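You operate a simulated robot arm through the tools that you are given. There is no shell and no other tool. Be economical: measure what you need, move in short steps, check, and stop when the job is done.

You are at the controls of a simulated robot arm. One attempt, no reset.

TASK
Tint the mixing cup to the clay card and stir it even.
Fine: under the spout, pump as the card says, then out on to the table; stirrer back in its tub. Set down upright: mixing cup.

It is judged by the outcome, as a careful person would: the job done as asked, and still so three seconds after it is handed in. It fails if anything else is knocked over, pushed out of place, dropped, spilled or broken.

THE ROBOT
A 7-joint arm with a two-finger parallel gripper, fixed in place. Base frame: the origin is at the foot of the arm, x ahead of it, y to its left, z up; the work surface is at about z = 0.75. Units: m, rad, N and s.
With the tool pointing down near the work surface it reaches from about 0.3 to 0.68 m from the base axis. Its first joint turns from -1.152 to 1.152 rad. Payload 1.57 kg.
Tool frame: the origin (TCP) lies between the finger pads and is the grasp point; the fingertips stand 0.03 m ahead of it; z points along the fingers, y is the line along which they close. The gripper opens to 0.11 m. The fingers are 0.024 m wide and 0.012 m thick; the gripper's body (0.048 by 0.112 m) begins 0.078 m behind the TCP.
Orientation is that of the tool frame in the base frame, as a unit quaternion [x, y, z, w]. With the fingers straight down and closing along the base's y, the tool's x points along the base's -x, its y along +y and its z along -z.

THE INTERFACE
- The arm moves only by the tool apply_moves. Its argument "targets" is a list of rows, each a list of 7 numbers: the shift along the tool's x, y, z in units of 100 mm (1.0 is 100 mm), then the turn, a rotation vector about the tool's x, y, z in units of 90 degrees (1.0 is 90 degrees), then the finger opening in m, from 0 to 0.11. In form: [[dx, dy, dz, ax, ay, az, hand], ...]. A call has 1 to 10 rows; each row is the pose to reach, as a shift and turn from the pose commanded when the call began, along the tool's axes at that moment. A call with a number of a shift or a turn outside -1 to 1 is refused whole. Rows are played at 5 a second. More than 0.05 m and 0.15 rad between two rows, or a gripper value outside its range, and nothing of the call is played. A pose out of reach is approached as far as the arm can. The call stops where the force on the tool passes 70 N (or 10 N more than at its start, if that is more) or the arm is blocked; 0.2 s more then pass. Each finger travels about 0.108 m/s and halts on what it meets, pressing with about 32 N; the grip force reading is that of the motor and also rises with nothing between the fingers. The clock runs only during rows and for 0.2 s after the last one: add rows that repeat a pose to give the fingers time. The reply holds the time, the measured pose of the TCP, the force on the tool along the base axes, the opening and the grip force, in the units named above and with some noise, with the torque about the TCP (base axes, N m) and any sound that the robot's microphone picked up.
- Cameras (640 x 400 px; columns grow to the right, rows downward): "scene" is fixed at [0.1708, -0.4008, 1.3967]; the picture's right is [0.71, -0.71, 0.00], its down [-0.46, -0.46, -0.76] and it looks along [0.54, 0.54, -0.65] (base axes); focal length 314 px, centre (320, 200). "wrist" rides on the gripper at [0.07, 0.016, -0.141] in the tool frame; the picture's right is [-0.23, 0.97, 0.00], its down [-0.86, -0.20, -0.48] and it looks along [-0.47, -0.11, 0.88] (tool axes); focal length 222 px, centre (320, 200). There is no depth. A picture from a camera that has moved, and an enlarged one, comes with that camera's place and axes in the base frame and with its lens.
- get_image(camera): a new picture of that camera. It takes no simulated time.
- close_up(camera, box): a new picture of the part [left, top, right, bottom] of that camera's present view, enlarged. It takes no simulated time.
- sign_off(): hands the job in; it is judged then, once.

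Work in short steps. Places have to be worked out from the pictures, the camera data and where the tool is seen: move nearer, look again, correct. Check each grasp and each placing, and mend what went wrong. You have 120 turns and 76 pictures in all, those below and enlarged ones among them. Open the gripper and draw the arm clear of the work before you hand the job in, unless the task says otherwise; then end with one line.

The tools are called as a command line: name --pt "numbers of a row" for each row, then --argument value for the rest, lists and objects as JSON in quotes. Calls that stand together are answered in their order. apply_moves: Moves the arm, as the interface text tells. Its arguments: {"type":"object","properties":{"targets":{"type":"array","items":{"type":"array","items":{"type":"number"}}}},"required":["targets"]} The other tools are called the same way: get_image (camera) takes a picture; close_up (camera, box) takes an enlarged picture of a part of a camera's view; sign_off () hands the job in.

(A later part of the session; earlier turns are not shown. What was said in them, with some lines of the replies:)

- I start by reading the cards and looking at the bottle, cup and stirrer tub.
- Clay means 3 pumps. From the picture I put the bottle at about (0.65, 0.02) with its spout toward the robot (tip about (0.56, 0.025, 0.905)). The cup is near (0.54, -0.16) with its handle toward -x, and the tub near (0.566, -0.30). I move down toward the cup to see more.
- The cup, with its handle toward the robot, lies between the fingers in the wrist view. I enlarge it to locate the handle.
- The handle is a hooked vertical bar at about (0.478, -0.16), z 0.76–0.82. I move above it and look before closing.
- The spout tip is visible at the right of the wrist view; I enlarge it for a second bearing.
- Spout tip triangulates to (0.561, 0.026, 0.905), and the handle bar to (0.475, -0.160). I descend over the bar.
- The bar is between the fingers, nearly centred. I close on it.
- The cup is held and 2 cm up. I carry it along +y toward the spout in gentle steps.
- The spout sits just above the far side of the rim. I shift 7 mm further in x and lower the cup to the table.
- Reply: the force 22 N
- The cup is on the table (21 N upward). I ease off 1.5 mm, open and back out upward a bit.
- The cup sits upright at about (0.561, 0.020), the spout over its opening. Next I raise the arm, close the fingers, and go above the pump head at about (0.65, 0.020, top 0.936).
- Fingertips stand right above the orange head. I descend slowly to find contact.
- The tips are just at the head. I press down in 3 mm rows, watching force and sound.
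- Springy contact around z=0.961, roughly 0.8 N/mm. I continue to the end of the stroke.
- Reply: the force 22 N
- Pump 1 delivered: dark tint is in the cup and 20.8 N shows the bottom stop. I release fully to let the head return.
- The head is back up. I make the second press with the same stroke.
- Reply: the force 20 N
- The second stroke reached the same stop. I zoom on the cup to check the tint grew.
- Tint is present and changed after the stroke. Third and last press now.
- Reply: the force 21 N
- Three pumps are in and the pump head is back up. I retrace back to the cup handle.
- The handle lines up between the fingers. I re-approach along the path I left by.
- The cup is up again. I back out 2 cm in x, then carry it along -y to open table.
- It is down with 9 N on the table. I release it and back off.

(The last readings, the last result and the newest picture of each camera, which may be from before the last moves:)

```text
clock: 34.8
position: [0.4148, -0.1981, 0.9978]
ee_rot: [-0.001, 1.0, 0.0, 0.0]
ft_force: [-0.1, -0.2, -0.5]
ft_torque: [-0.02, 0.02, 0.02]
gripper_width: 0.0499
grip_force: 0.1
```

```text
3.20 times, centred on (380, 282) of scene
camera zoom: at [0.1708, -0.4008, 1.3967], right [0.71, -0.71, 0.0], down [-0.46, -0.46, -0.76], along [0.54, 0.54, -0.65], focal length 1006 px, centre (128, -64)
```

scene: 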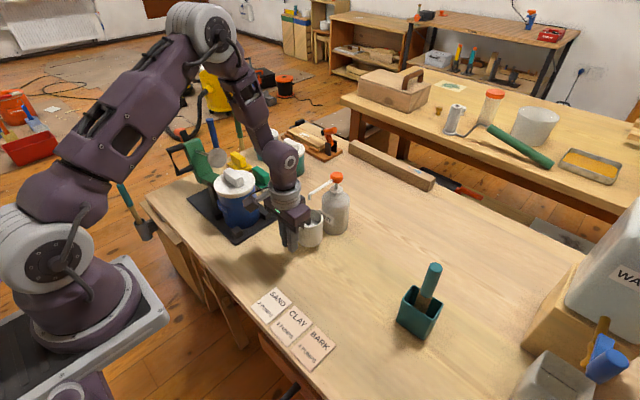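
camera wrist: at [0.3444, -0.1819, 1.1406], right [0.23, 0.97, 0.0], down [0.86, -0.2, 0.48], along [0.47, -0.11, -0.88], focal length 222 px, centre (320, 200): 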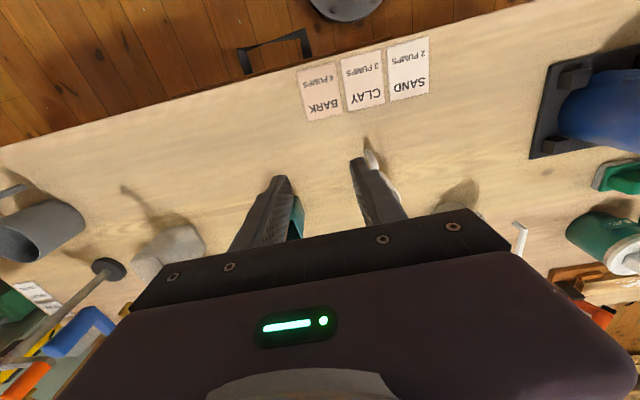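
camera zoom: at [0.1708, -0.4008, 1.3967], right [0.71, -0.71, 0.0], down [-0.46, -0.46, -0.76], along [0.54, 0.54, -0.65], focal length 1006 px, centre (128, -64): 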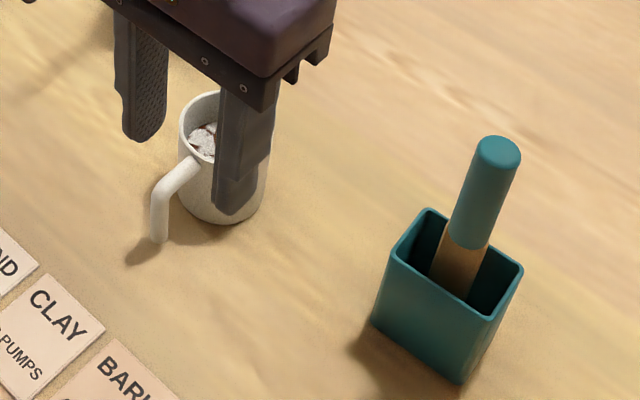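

The cup stands upright on open table. I raise above and behind the tub to get a second view of the stirrer.

apply_moves --pt "0 -0.3 -0.35 0 0 0 0.08" --pt "0 -0.6 -0.7 0 0 0 0.1" --pt "0 -0.9 -1.0 0 0 0 0.11" --pt "0 -1.0 -1.0 0 0 0 0.11"

apply_moves --pt "0 -0.12 -0.3 0 0 0 0.11" --pt "0 -0.12 -0.5 0 0 0 0.11"

close_up --camera "wrist" --box '[240, 140, 400, 240]'

close_up --camera "scene" --box '[390, 250, 460, 345]'

```text
clock: 35.8
position: [0.4157, -0.2976, 1.0993]
ee_rot: [0.001, 1.0, 0.0, 0.0]
ft_force: [-0.2, 0.5, 0.5]
ft_torque: [-0.01, 0.01, -0.04]
gripper_width: 0.1101
grip_force: 0.1
```

```text
clock: 36.4
position: [0.4135, -0.3111, 1.1501]
ee_rot: [0.001, 1.0, 0.0, 0.0]
ft_force: [-0.3, -0.2, -0.1]
ft_torque: [0.02, 0.03, 0.02]
gripper_width: 0.1103
grip_force: 0.1
```

```text
4.00 times, centred on (320, 190) of wrist
camera zoom: at [0.3432, -0.2945, 1.2926], right [0.23, 0.97, 0.0], down [0.86, -0.2, 0.48], along [0.47, -0.11, -0.88], focal length 888 px, centre (320, 240)
```

zoom: 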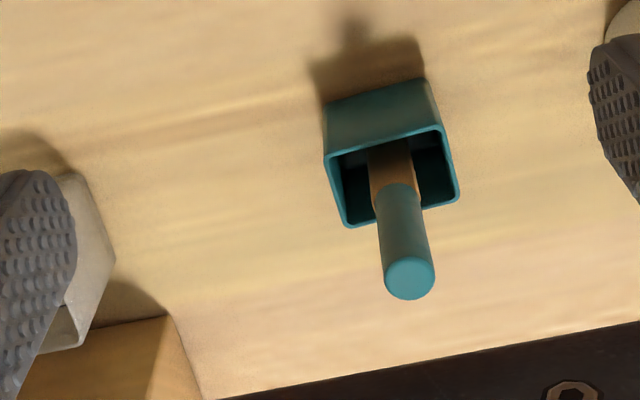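

```text
4.21 times, centred on (425, 298) of scene
camera zoom: at [0.1707, -0.4008, 1.3967], right [0.71, -0.71, 0.0], down [-0.46, -0.46, -0.76], along [0.54, 0.54, -0.65], focal length 1324 px, centre (-122, -210)
```

zoom: 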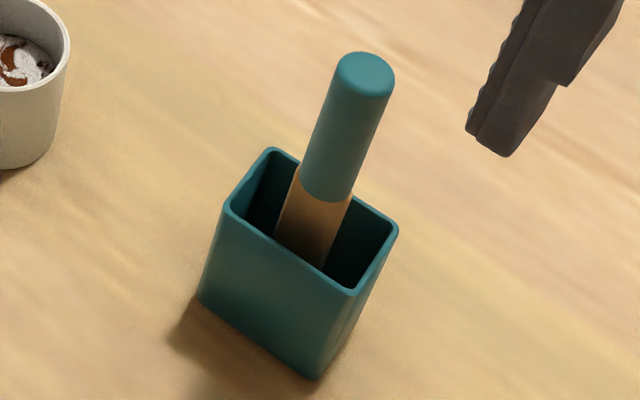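

Triangulating: tub centre (0.556, -0.303), rim z≈0.84; stirrer handle nearly vertical, top at (0.547, -0.303, 0.961), about 24 mm thick. I move over it with the fingers at 60 mm.

apply_moves --pt "-0.35 0.03 0.1 0 0 0 0.07" --pt "-0.7 0.06 0.2 0 0 0 0.06" --pt "-1.0 0.09 0.3 0 0 0 0.06"

apply_moves --pt "-0.32 0.0 0.2 0 0 0 0.06" --pt "-0.32 0.0 0.6 0 0 0 0.06" --pt "-0.32 0.0 0.95 0 0 0 0.06" --pt "-0.32 0.0 0.95 0 0 0 0.06"

get_image --camera "wrist"

close_up --camera "scene" --box '[360, 190, 500, 345]'

```text
clock: 37.2
position: [0.5131, -0.2994, 1.1201]
ee_rot: [0.0, 1.0, 0.0, 0.0]
ft_force: [-0.2, 0.4, 0.0]
ft_torque: [-0.02, 0.03, -0.04]
gripper_width: 0.0599
grip_force: 0.0
```

```text
clock: 38.2
position: [0.5447, -0.3001, 1.0225]
ee_rot: [0.0, 1.0, 0.0, 0.001]
ft_force: [0.4, -0.2, -0.2]
ft_torque: [0.01, 0.03, 0.0]
gripper_width: 0.0602
grip_force: 0.0
```

```text
36 pictures are left
camera wrist: at [0.4746, -0.283, 1.1662], right [0.23, 0.97, 0.0], down [0.86, -0.2, 0.48], along [0.47, -0.11, -0.88], focal length 222 px, centre (320, 200)
```

wrist: 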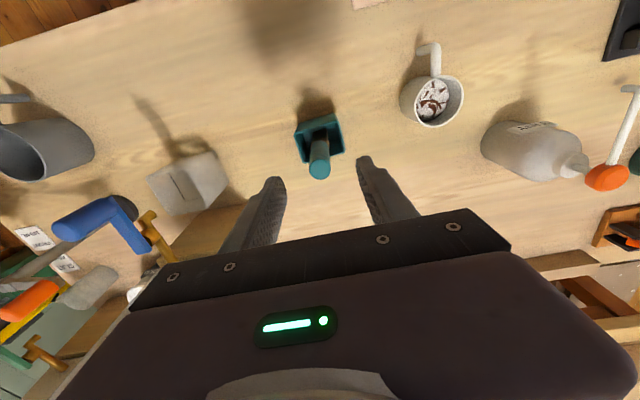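

```text
2.58 times, centred on (430, 268) of scene
camera zoom: at [0.1708, -0.4008, 1.3967], right [0.71, -0.71, 0.0], down [-0.46, -0.46, -0.76], along [0.54, 0.54, -0.65], focal length 811 px, centre (36, 26)
```

zoom: 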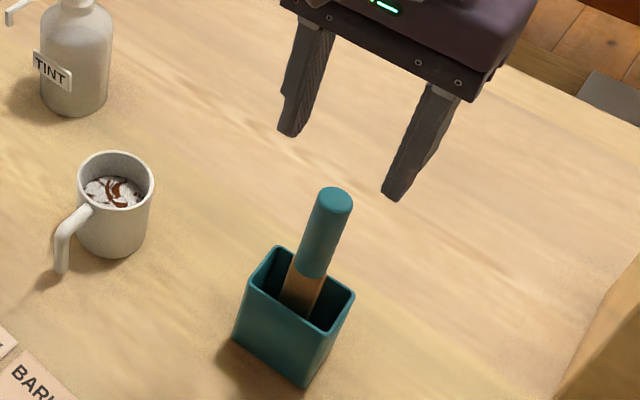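

With a better baseline, the stirrer top is at (0.555, -0.3025, 0.952), upright in the tub's middle. I descend to TCP z=0.928 around it.

apply_moves --pt "-0.08 -0.02 0.3 0 0 0 0.06" --pt "-0.09 -0.02 0.6 0 0 0 0.06" --pt "-0.09 -0.02 0.85 0 0 0 0.06" --pt "-0.09 -0.02 0.945 0 0 0 0.06"

close_up --camera "wrist" --box '[220, 100, 420, 240]'

close_up --camera "scene" --box '[380, 210, 480, 345]'

```text
clock: 39.2
position: [0.5518, -0.3027, 0.9293]
ee_rot: [0.0, 1.0, 0.0, 0.0]
ft_force: [-0.1, -0.3, 0.4]
ft_torque: [-0.02, 0.01, 0.02]
gripper_width: 0.0602
grip_force: 0.1
```

```text
2.86 times, centred on (320, 170) of wrist
camera zoom: at [0.4823, -0.2866, 1.0724], right [0.23, 0.97, 0.0], down [0.85, -0.2, 0.48], along [0.47, -0.11, -0.88], focal length 635 px, centre (320, 286)
```

zoom: 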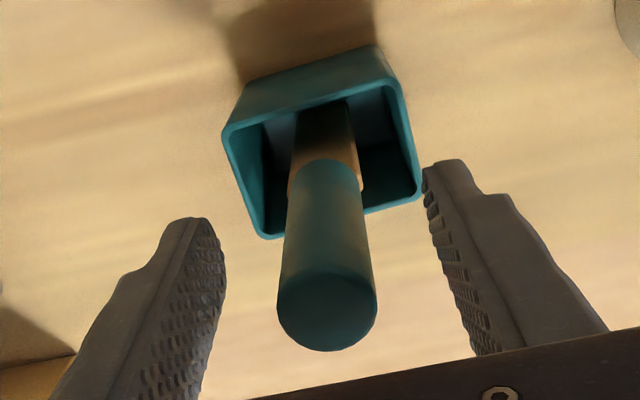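

```text
2.96 times, centred on (430, 278) of scene
camera zoom: at [0.1708, -0.4008, 1.3967], right [0.71, -0.71, 0.0], down [-0.46, -0.46, -0.76], along [0.54, 0.54, -0.65], focal length 931 px, centre (-6, -30)
```

zoom: 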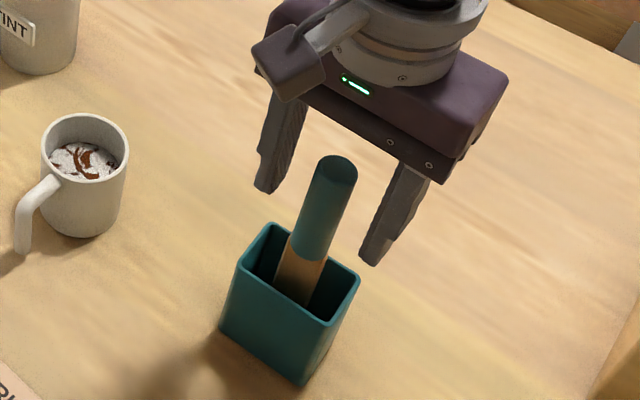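

The handle is centred between the fingers. I close on it.

apply_moves --pt "0 0.01 0 0 0 0 0.04" --pt "0 0.01 0 0 0 0 0.02" --pt "0 0.01 0 0 0 0 0.0" --pt "0 0.01 0 0 0 0 0.0"

apply_moves --pt "0 0 -0.15 0 0 0 0.0" --pt "0 0 -0.4 0 0 0 0.0" --pt "0 0 -0.7 0 0 0 0.0" --pt "0 0 -1.0 0 0 0 0.0"

get_image --camera "scene"

close_up --camera "scene" --box '[330, 190, 500, 345]'

```text
clock: 40.2
position: [0.554, -0.3017, 0.9302]
ee_rot: [0.0, 1.0, 0.0, 0.0]
ft_force: [0.1, 0.5, 0.3]
ft_torque: [-0.01, 0.03, -0.02]
gripper_width: 0.0226
grip_force: 32.1
```

```text
clock: 41.2
position: [0.553, -0.3015, 1.0302]
ee_rot: [0.0, 1.0, 0.0, -0.001]
ft_force: [0.5, 1.2, -0.6]
ft_torque: [-0.02, -0.01, 0.0]
gripper_width: 0.0225
grip_force: 32.1
```

```text
32 pictures are left
```

scene: 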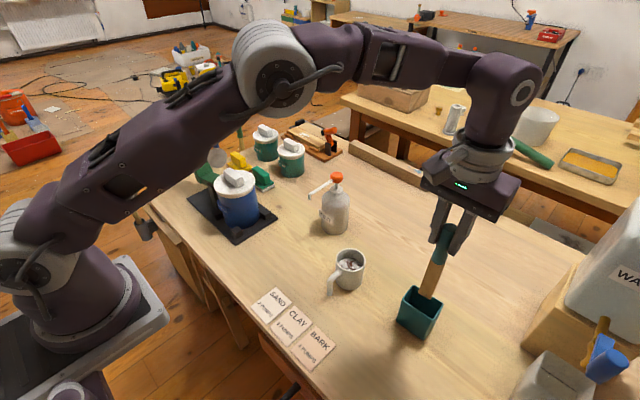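

```text
2.58 times, centred on (415, 268) of scene
camera zoom: at [0.1708, -0.4008, 1.3967], right [0.71, -0.71, 0.0], down [-0.46, -0.46, -0.76], along [0.54, 0.54, -0.65], focal length 811 px, centre (75, 26)
```

zoom: 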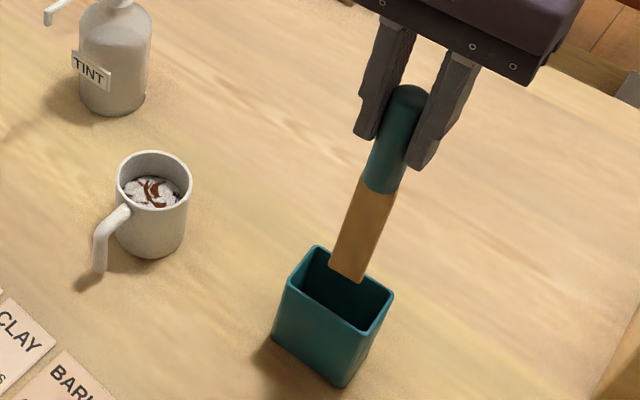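

Stirrer is out, held 22.5 mm, its blade bottom about 0.165 below the TCP. I lift 2 cm more and go over the cup centre (0.539, -0.128).

apply_moves --pt "0 0.0 -0.2 0 0 0 0.0" --pt "0.03 0.3 -0.2 0 0 0 0.0" --pt "0.07 0.65 -0.2 0 0 0 0.0" --pt "0.1 0.9 -0.2 0 0 0 0.0"

apply_moves --pt "0.02 0.3 0 0 0 0 0.0" --pt "0.04 0.6 0 0 0 0 0.0" --pt "0.04 0.83 0 0 0 0 0.0" --pt "0.04 0.835 0 0 0 0 0.0"

get_image --camera "wrist"

close_up --camera "scene" --box '[300, 190, 420, 310]'

```text
clock: 42.2
position: [0.5436, -0.209, 1.0472]
ee_rot: [-0.001, 1.0, 0.0, 0.0]
ft_force: [0.0, -0.3, -0.8]
ft_torque: [-0.05, 0.02, -0.02]
gripper_width: 0.0221
grip_force: 32.1
```

```text
clock: 43.2
position: [0.5403, -0.1288, 1.0478]
ee_rot: [0.001, 1.0, 0.001, -0.001]
ft_force: [-0.2, -0.9, 0.3]
ft_torque: [0.0, 0.02, 0.01]
gripper_width: 0.0223
grip_force: 31.9
```

```text
30 pictures are left
camera wrist: at [0.4691, -0.1123, 1.1913], right [0.23, 0.97, 0.0], down [0.86, -0.2, 0.48], along [0.47, -0.11, -0.88], focal length 222 px, centre (320, 200)
```

wrist: 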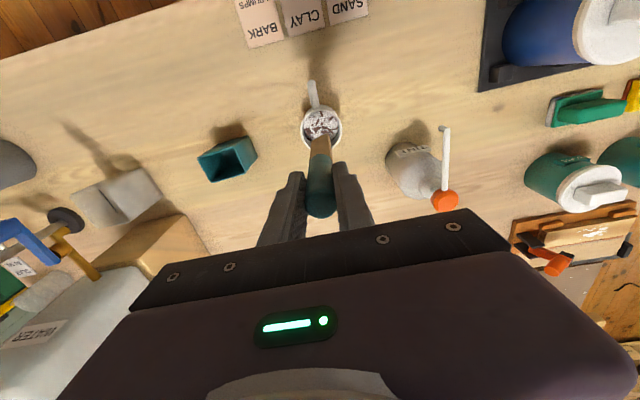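

```text
3.33 times, centred on (360, 250) of scene
camera zoom: at [0.1708, -0.4008, 1.3967], right [0.71, -0.71, 0.0], down [-0.46, -0.46, -0.76], along [0.54, 0.54, -0.65], focal length 1048 px, centre (187, 33)
```

zoom: 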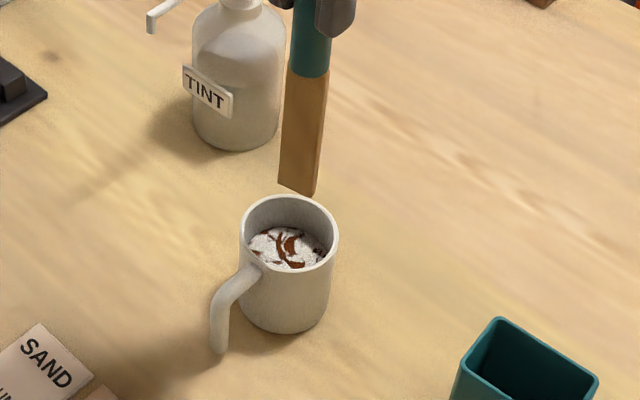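

The blade is over the cup centre. I lower it 6.5 cm first, then check.

apply_moves --pt "0.01 0.0 0.2 0 0 0 0.0" --pt "0.01 0.0 0.4 0 0 0 0.0" --pt "0.01 0.0 0.65 0 0 0 0.0"

close_up --camera "scene" --box '[310, 200, 400, 310]'

close_up --camera "wrist" --box '[240, 60, 400, 200]'

```text
clock: 44.0
position: [0.5395, -0.1283, 0.9827]
ee_rot: [0.0, 1.0, 0.0, 0.0]
ft_force: [0.4, 0.4, 0.0]
ft_torque: [-0.01, -0.01, -0.02]
gripper_width: 0.0222
grip_force: 32.0
```

```text
3.64 times, centred on (355, 255) of scene
camera zoom: at [0.1708, -0.4008, 1.3967], right [0.71, -0.71, 0.0], down [-0.46, -0.46, -0.76], along [0.54, 0.54, -0.65], focal length 1143 px, centre (193, 0)
```

zoom: 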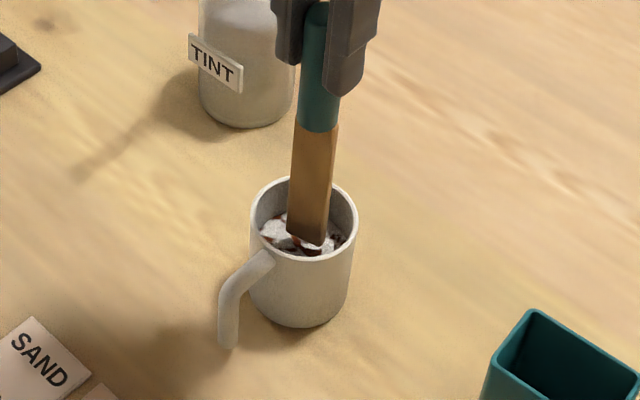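

```text
2.86 times, centred on (320, 130) of wrist
camera zoom: at [0.4691, -0.1119, 1.1256], right [0.23, 0.97, 0.0], down [0.85, -0.2, 0.48], along [0.47, -0.11, -0.88], focal length 635 px, centre (320, 400)
```

zoom: 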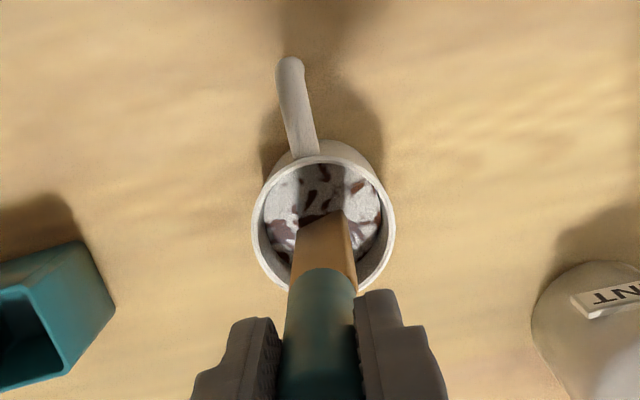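

The blade is inside the rim, centred. I lower a further 4 cm into the paint.

apply_moves --pt "0 0.0 0.15 0 0 0 0.0" --pt "0 0.0 0.3 0 0 0 0.0" --pt "0 0.0 0.4 0 0 0 0.0" --pt "0 0.0 0.4 0 0 0 0.0"

close_up --camera "scene" --box '[310, 200, 400, 310]'

```text
clock: 45.0
position: [0.539, -0.129, 0.9441]
ee_rot: [0.001, 1.0, 0.0, 0.0]
ft_force: [-0.1, 0.2, -0.9]
ft_torque: [0.0, -0.03, 0.0]
gripper_width: 0.0219
grip_force: 31.7
```

```text
3.64 times, centred on (355, 255) of scene
camera zoom: at [0.1708, -0.4008, 1.3967], right [0.71, -0.71, 0.0], down [-0.46, -0.46, -0.76], along [0.54, 0.54, -0.65], focal length 1143 px, centre (193, 0)
```

zoom: 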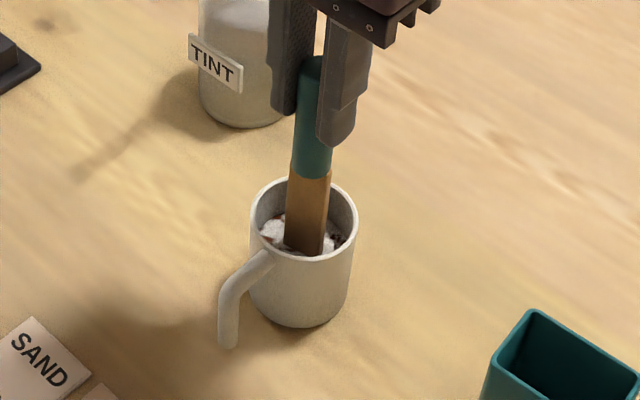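

The blade is in the paint with no contact force. I stir one circle of 10 mm radius and check forces.

apply_moves --pt "0.1 0 0 0 0 0 0" --pt "0.07 0.07 0 0 0 0 0" --pt "0 0.1 0 0 0 0 0" --pt "-0.07 0.07 0 0 0 0 0" --pt "-0.1 0 0 0 0 0 0" --pt "-0.07 -0.07 0 0 0 0 0" --pt "0 -0.1 0 0 0 0 0" --pt "0.07 -0.07 0 0 0 0 0" --pt "0.1 0 0 0 0 0 0" --pt "0 0 0 0 0 0 0"

close_up --camera "scene" --box '[310, 200, 400, 310]'

```text
clock: 47.2
position: [0.5393, -0.1281, 0.945]
ee_rot: [0.001, 1.0, 0.0, 0.0]
ft_force: [-0.4, -1.0, -1.3]
ft_torque: [-0.01, -0.01, 0.0]
gripper_width: 0.0221
grip_force: 31.9
```

```text
3.64 times, centred on (355, 255) of scene
camera zoom: at [0.1707, -0.4008, 1.3967], right [0.71, -0.71, 0.0], down [-0.46, -0.46, -0.76], along [0.54, 0.54, -0.65], focal length 1143 px, centre (193, 0)
```

zoom: 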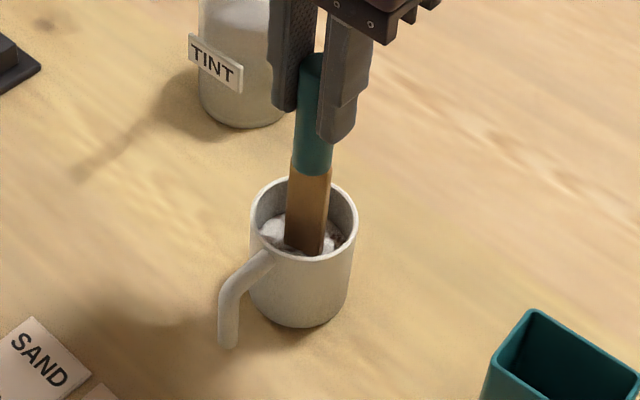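

Cup unmoved and streaks are fading. I go 6 mm deeper and stir several larger circles.

apply_moves --pt "0.13 0 0.06 0 0 0 0" --pt "0.092 0.092 0.06 0 0 0 0" --pt "0 0.13 0.06 0 0 0 0" --pt "-0.092 0.092 0.06 0 0 0 0" --pt "-0.13 0 0.06 0 0 0 0" --pt "-0.092 -0.092 0.06 0 0 0 0" --pt "0 -0.13 0.06 0 0 0 0" --pt "0.092 -0.092 0.06 0 0 0 0" --pt "0.13 0 0.06 0 0 0 0" --pt "0 0 0.06 0 0 0 0"

apply_moves --pt "0.13 0 0 0 0 0 0" --pt "0.092 0.092 0 0 0 0 0" --pt "0 0.13 0 0 0 0 0" --pt "-0.092 0.092 0 0 0 0 0" --pt "-0.13 0 0 0 0 0 0" --pt "-0.092 -0.092 0 0 0 0 0" --pt "0 -0.13 0 0 0 0 0" --pt "0.092 -0.092 0 0 0 0 0" --pt "0.13 0 0 0 0 0 0" --pt "0 0 0 0 0 0 0"

apply_moves --pt "0.13 0 0 0 0 0 0" --pt "0.092 0.092 0 0 0 0 0" --pt "0 0.13 0 0 0 0 0" --pt "-0.092 0.092 0 0 0 0 0" --pt "-0.13 0 0 0 0 0 0" --pt "-0.092 -0.092 0 0 0 0 0" --pt "0 -0.13 0 0 0 0 0" --pt "0.092 -0.092 0 0 0 0 0" --pt "0.13 0 0 0 0 0 0" --pt "0 0 0 0 0 0 0"

close_up --camera "wrist" --box '[260, 60, 380, 160]'

close_up --camera "scene" --box '[330, 240, 370, 280]'

```text
clock: 49.4
position: [0.5399, -0.1298, 0.9401]
ee_rot: [0.0, 1.0, 0.0, 0.0]
ft_force: [0.2, 0.2, -0.4]
ft_torque: [-0.01, 0.01, 0.02]
gripper_width: 0.0221
grip_force: 32.0
```

```text
clock: 51.6
position: [0.5395, -0.1283, 0.9389]
ee_rot: [0.001, 1.0, 0.0, 0.0]
ft_force: [0.1, 0.3, 1.0]
ft_torque: [0.01, 0.01, 0.0]
gripper_width: 0.022
grip_force: 31.6
```

```text
clock: 53.8
position: [0.5398, -0.1278, 0.9386]
ee_rot: [0.0, 1.0, -0.001, 0.0]
ft_force: [-0.7, -0.7, -0.3]
ft_torque: [0.02, -0.01, 0.01]
gripper_width: 0.0218
grip_force: 32.2
```

```text
4.00 times, centred on (320, 110) of wrist
camera zoom: at [0.469, -0.1114, 1.0815], right [0.23, 0.97, 0.0], down [0.85, -0.2, 0.48], along [0.47, -0.11, -0.88], focal length 888 px, centre (320, 560)
```

zoom: 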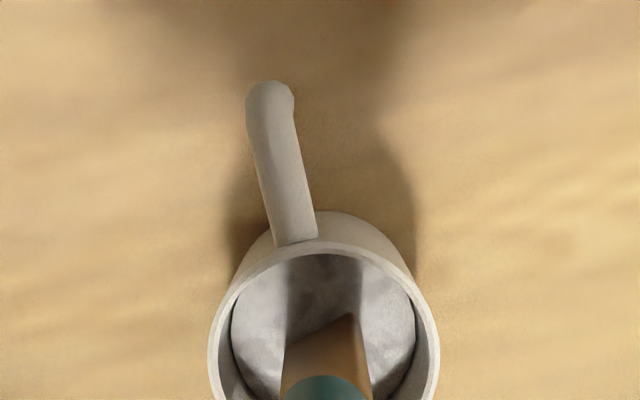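

```text
10.00 times, centred on (350, 260) of scene
camera zoom: at [0.1707, -0.4008, 1.3967], right [0.71, -0.71, 0.0], down [-0.46, -0.46, -0.76], along [0.54, 0.54, -0.65], focal length 3144 px, centre (20, -400)
```

zoom: 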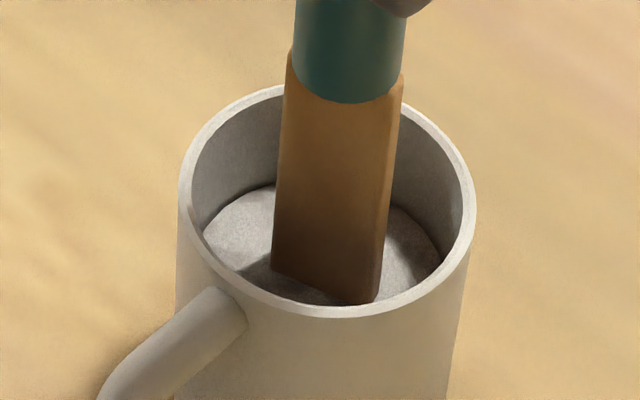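

Nearly even with faint mottling left; two more circles in the other direction.

apply_moves --pt "0.13 0 0 0 0 0 0" --pt "0.092 -0.092 0 0 0 0 0" --pt "0 -0.13 0 0 0 0 0" --pt "-0.092 -0.092 0 0 0 0 0" --pt "-0.13 0 0 0 0 0 0" --pt "-0.092 0.092 0 0 0 0 0" --pt "0 0.13 0 0 0 0 0" --pt "0.092 0.092 0 0 0 0 0" --pt "0.13 0 0 0 0 0 0" --pt "0 0 0 0 0 0 0"

apply_moves --pt "0.13 0 0 0 0 0 0" --pt "0.092 -0.092 0 0 0 0 0" --pt "0 -0.13 0 0 0 0 0" --pt "-0.092 -0.092 0 0 0 0 0" --pt "-0.13 0 0 0 0 0 0" --pt "-0.092 0.092 0 0 0 0 0" --pt "0 0.13 0 0 0 0 0" --pt "0.092 0.092 0 0 0 0 0" --pt "0.13 0 0 0 0 0 0" --pt "0 0 0 0 0 0 0"

apply_moves --pt "0.13 0 0 0 0 0 0" --pt "0.092 -0.092 0 0 0 0 0" --pt "0 -0.13 0 0 0 0 0" --pt "-0.092 -0.092 0 0 0 0 0" --pt "-0.13 0 0 0 0 0 0" --pt "-0.092 0.092 0 0 0 0 0" --pt "0 0.13 0 0 0 0 0" --pt "0.092 0.092 0 0 0 0 0" --pt "0.13 0 0 0 0 0 0" --pt "0 0 0 0 0 0 0"

close_up --camera "wrist" --box '[260, 60, 380, 160]'

```text
clock: 56.0
position: [0.5407, -0.1276, 0.9394]
ee_rot: [0.0, 1.0, -0.001, 0.0]
ft_force: [0.1, 0.9, -0.3]
ft_torque: [0.01, -0.02, 0.03]
gripper_width: 0.0218
grip_force: 31.9
```

```text
clock: 58.2
position: [0.5388, -0.1283, 0.9383]
ee_rot: [-0.001, 1.0, 0.0, 0.0]
ft_force: [0.1, 0.0, -1.0]
ft_torque: [0.01, 0.02, -0.03]
gripper_width: 0.0221
grip_force: 31.5
```

```text
clock: 60.4
position: [0.5385, -0.1277, 0.9388]
ee_rot: [0.0, 1.0, 0.0, -0.001]
ft_force: [0.3, 0.2, -0.7]
ft_torque: [-0.01, -0.02, -0.03]
gripper_width: 0.022
grip_force: 31.6
```

```text
4.00 times, centred on (320, 110) of wrist
camera zoom: at [0.4687, -0.1115, 1.0807], right [0.23, 0.97, 0.0], down [0.86, -0.2, 0.48], along [0.47, -0.11, -0.88], focal length 888 px, centre (320, 560)
```

zoom: 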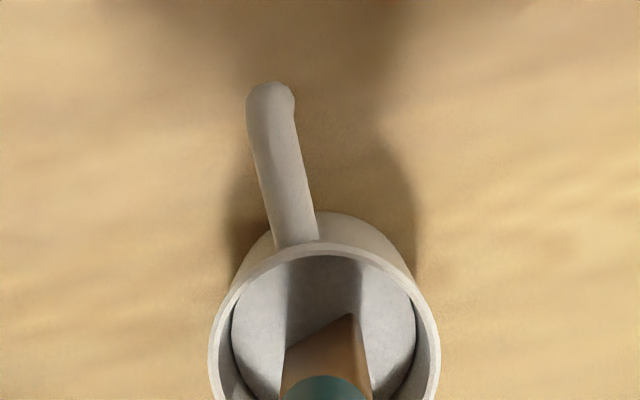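

Even colour now, no streaks. I raise the stirrer out slowly and pause above the paint to let it drip.

apply_moves --pt "0 0 -0.15 0 0 0 0" --pt "0 0 -0.3 0 0 0 0" --pt "0 0 -0.4 0 0 0 0" --pt "0 0 -0.45 0 0 0 0" --pt "0 0 -0.45 0 0 0 0" --pt "0 0 -0.45 0 0 0 0" --pt "0 0 -0.45 0 0 0 0" --pt "0 0 -0.45 0 0 0 0" --pt "0 0 -0.45 0 0 0 0" --pt "0 0 -0.45 0 0 0 0"

apply_moves --pt "0 0 -0.2 0 0 0 0" --pt "0 0 -0.4 0 0 0 0" --pt "0 0 -0.62 0 0 0 0" --pt "0 0 -0.62 0 0 0 0" --pt "0 0 -0.62 0 0 0 0" --pt "0 0 -0.62 0 0 0 0"

close_up --camera "scene" --box '[300, 190, 460, 345]'

```text
clock: 62.6
position: [0.5372, -0.1277, 0.9836]
ee_rot: [-0.001, 1.0, 0.0, 0.0]
ft_force: [0.6, 0.3, -0.7]
ft_torque: [0.01, -0.01, -0.02]
gripper_width: 0.0224
grip_force: 32.3
```

```text
clock: 64.0
position: [0.5389, -0.1277, 1.0442]
ee_rot: [0.0, 1.0, 0.0, -0.001]
ft_force: [0.6, 0.6, -0.3]
ft_torque: [-0.02, 0.02, -0.01]
gripper_width: 0.022
grip_force: 32.6
```

```text
2.58 times, centred on (380, 268) of scene
camera zoom: at [0.1708, -0.4008, 1.3967], right [0.71, -0.71, 0.0], down [-0.46, -0.46, -0.76], along [0.54, 0.54, -0.65], focal length 811 px, centre (165, 26)
```

zoom: 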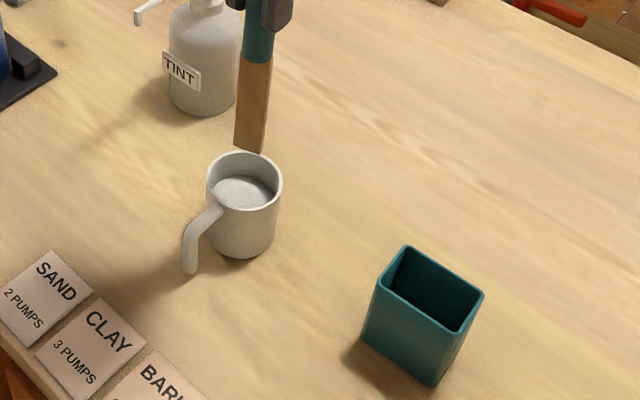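

Paint is uniform and nothing dripped. I return to exactly above where the stirrer was taken (0.553, -0.302).

apply_moves --pt "0 -0.3 -0.05 0 0 0 0.0" --pt "-0.04 -0.65 -0.05 0 0 0 0.0" --pt "-0.07 -1.0 -0.05 0 0 0 0.0"

apply_moves --pt "-0.04 -0.3 0 0 0 0 0.0" --pt "-0.075 -0.6 0 0 0 0 0.0" --pt "-0.075 -0.735 0 0 0 0 0.0" --pt "-0.075 -0.735 0 0 0 0 0.0"

close_up --camera "scene" --box '[360, 210, 480, 345]'

get_image --camera "wrist"

```text
clock: 64.8
position: [0.5477, -0.2278, 1.0482]
ee_rot: [0.0, 1.0, 0.001, 0.0]
ft_force: [-0.2, 0.9, -1.3]
ft_torque: [0.0, 0.01, 0.03]
gripper_width: 0.0221
grip_force: 32.0
```

```text
clock: 65.8
position: [0.5528, -0.3028, 1.0501]
ee_rot: [0.0, 1.0, 0.0, -0.001]
ft_force: [-0.5, 0.0, -0.5]
ft_torque: [0.0, 0.01, -0.02]
gripper_width: 0.0218
grip_force: 32.6
```

```text
2.96 times, centred on (420, 278) of scene
camera zoom: at [0.1707, -0.4008, 1.3967], right [0.71, -0.71, 0.0], down [-0.46, -0.46, -0.76], along [0.54, 0.54, -0.65], focal length 931 px, centre (24, -30)
```

zoom: 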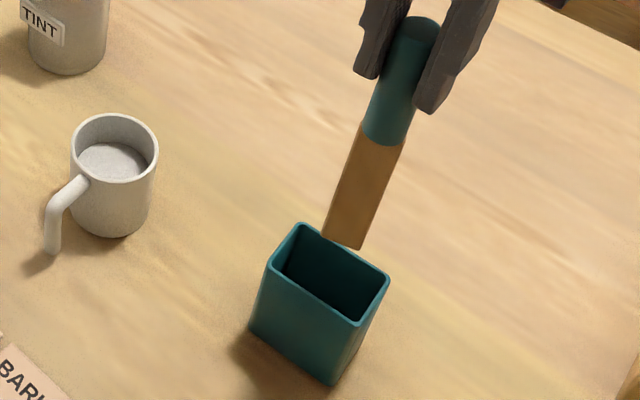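

```text
19 pictures are left
camera wrist: at [0.483, -0.2861, 1.1925], right [0.23, 0.97, 0.0], down [0.86, -0.2, 0.48], along [0.47, -0.11, -0.88], focal length 222 px, centre (320, 200)
```

wrist: 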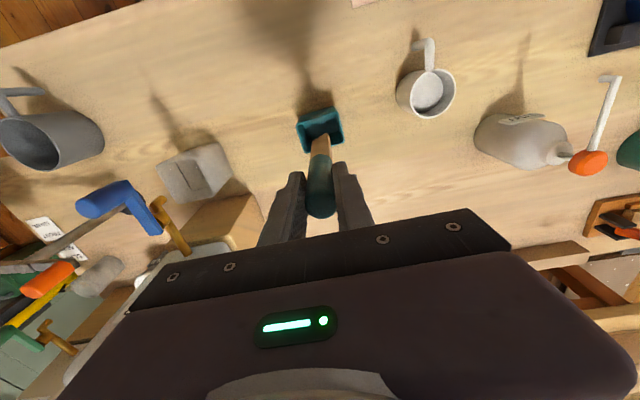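

Blade is over the tub opening. I lower it in.

apply_moves --pt "-0.01 0.01 0.2 0 0 0 0.0" --pt "-0.01 0.01 0.4 0 0 0 0.0" --pt "-0.01 0.01 0.65 0 0 0 0.0" --pt "-0.01 0.01 0.9 0 0 0 0.0" --pt "-0.01 0.01 1.0 0 0 0 0.0"

apply_moves --pt "0 0 0.1 0 0 0 0.0" --pt "0 0 0.17 0 0 0 0.0" --pt "0 0 0.2 0 0 0 0.0"

close_up --camera "scene" --box '[360, 210, 480, 345]'

```text
clock: 67.0
position: [0.5543, -0.2998, 0.9505]
ee_rot: [0.0, 1.0, 0.0, 0.0]
ft_force: [-0.3, 0.2, -0.2]
ft_torque: [0.0, -0.02, 0.0]
gripper_width: 0.0219
grip_force: 32.1
```

```text
clock: 67.8
position: [0.5546, -0.3007, 0.932]
ee_rot: [-0.001, 1.0, -0.002, 0.002]
ft_force: [2.0, 1.3, 28.0]
ft_torque: [0.16, -0.31, 0.02]
gripper_width: 0.0224
grip_force: 32.2
```

```text
2.96 times, centred on (420, 278) of scene
camera zoom: at [0.1703, -0.4005, 1.3968], right [0.71, -0.71, 0.0], down [-0.46, -0.46, -0.76], along [0.54, 0.54, -0.65], focal length 931 px, centre (24, -30)
```

zoom: 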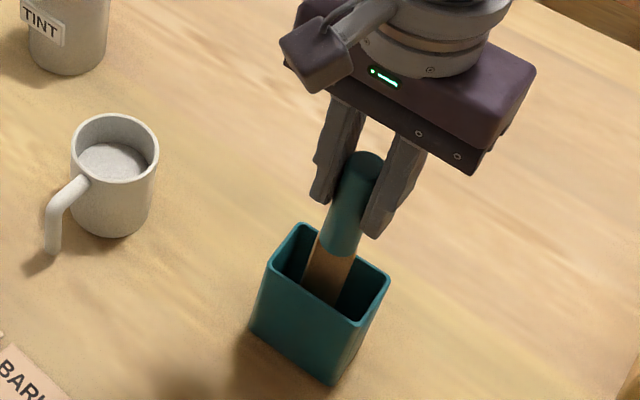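

It is bottomed in the tub (28 N). I ease up 2 mm, open, and rise straight.

apply_moves --pt "0 0 -0.02 0 0 0 0.0" --pt "0 0 -0.02 0 0 0 0.025" --pt "0 0 -0.02 0 0 0 0.04" --pt "0 0 -0.02 0 0 0 0.06" --pt "0 0 -0.02 0 0 0 0.06"

apply_moves --pt "0 0 -0.2 0 0 0 0.06" --pt "0 0 -0.5 0 0 0 0.06" --pt "0 0 -0.8 0 0 0 0.06" --pt "0 0 -1.0 0 0 0 0.06"

apply_moves --pt "0.4 0 -0.3 0 0 0 0.06" --pt "0.7 0 -0.6 0 0 0 0.06" --pt "1.0 0 -0.9 0 0 0 0.06"

get_image --camera "scene"

close_up --camera "scene" --box '[300, 220, 460, 345]'

```text
clock: 69.0
position: [0.5542, -0.3012, 0.9334]
ee_rot: [0.0, 1.0, -0.001, -0.001]
ft_force: [-0.4, -0.1, 0.8]
ft_torque: [-0.01, 0.02, -0.01]
gripper_width: 0.06
grip_force: 0.1
```

```text
clock: 70.0
position: [0.5547, -0.2988, 1.031]
ee_rot: [0.001, 1.0, 0.0, 0.0]
ft_force: [-0.2, 0.0, 0.4]
ft_torque: [-0.02, -0.01, -0.02]
gripper_width: 0.0598
grip_force: 0.2
```

```text
clock: 70.8
position: [0.4535, -0.2985, 1.1229]
ee_rot: [0.0, 1.0, 0.0, 0.0]
ft_force: [0.0, 0.5, 0.6]
ft_torque: [-0.01, 0.02, 0.0]
gripper_width: 0.0598
grip_force: 0.1
```

```text
17 pictures are left
```

scene: 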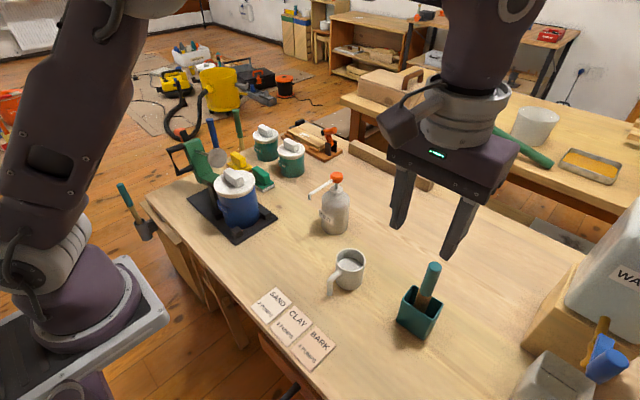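

```text
3.20 times, centred on (380, 282) of scene
camera zoom: at [0.1708, -0.4008, 1.3967], right [0.71, -0.71, 0.0], down [-0.46, -0.46, -0.76], along [0.54, 0.54, -0.65], focal length 1006 px, centre (128, -64)
```

zoom: 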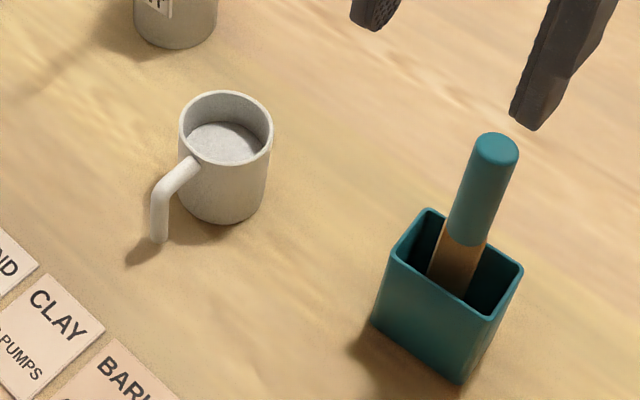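

The stirrer is back in its tub and the cup is upright. I compare the paint colour against the card before handing in.

close_up --camera "scene" --box '[330, 245, 370, 275]'

close_up --camera "scene" --box '[250, 240, 370, 370]'

```text
13.33 times, centred on (350, 260) of scene
camera zoom: at [0.1708, -0.4008, 1.3967], right [0.71, -0.71, 0.0], down [-0.46, -0.46, -0.76], along [0.54, 0.54, -0.65], focal length 4192 px, centre (-80, -600)
```

zoom: 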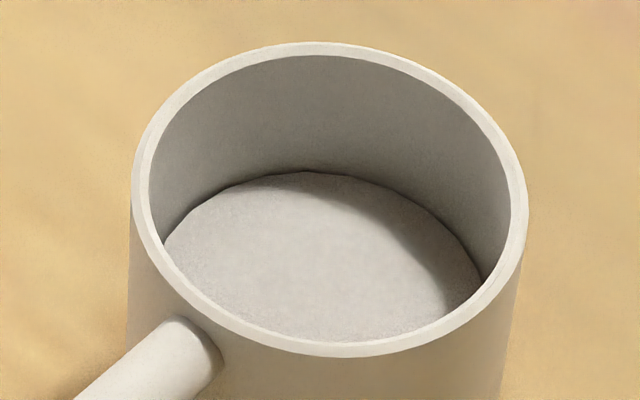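

```text
3.08 times, centred on (310, 305) of scene
camera zoom: at [0.1708, -0.4008, 1.3967], right [0.71, -0.71, 0.0], down [-0.46, -0.46, -0.76], along [0.54, 0.54, -0.65], focal length 967 px, centre (351, -123)
```

zoom: 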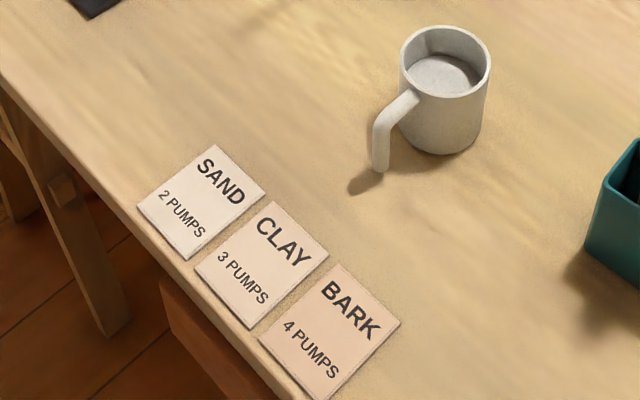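

Three full strokes were delivered and the paint is one even tone. The cup stands upright on the table, the stirrer is in its tub, everything else is unmoved, and the arm is clear with the gripper open, so I hand in.

sign_off

```text
The job is handed in.
```

The mixing cup got the clay card's 3 pumps and was stirred to one even tone. It stands upright on the table, the stirrer is back in its tub, and nothing was spilled or knocked. I went by the pump count, because the cup's shading made the colour hard to match to the card by eye.
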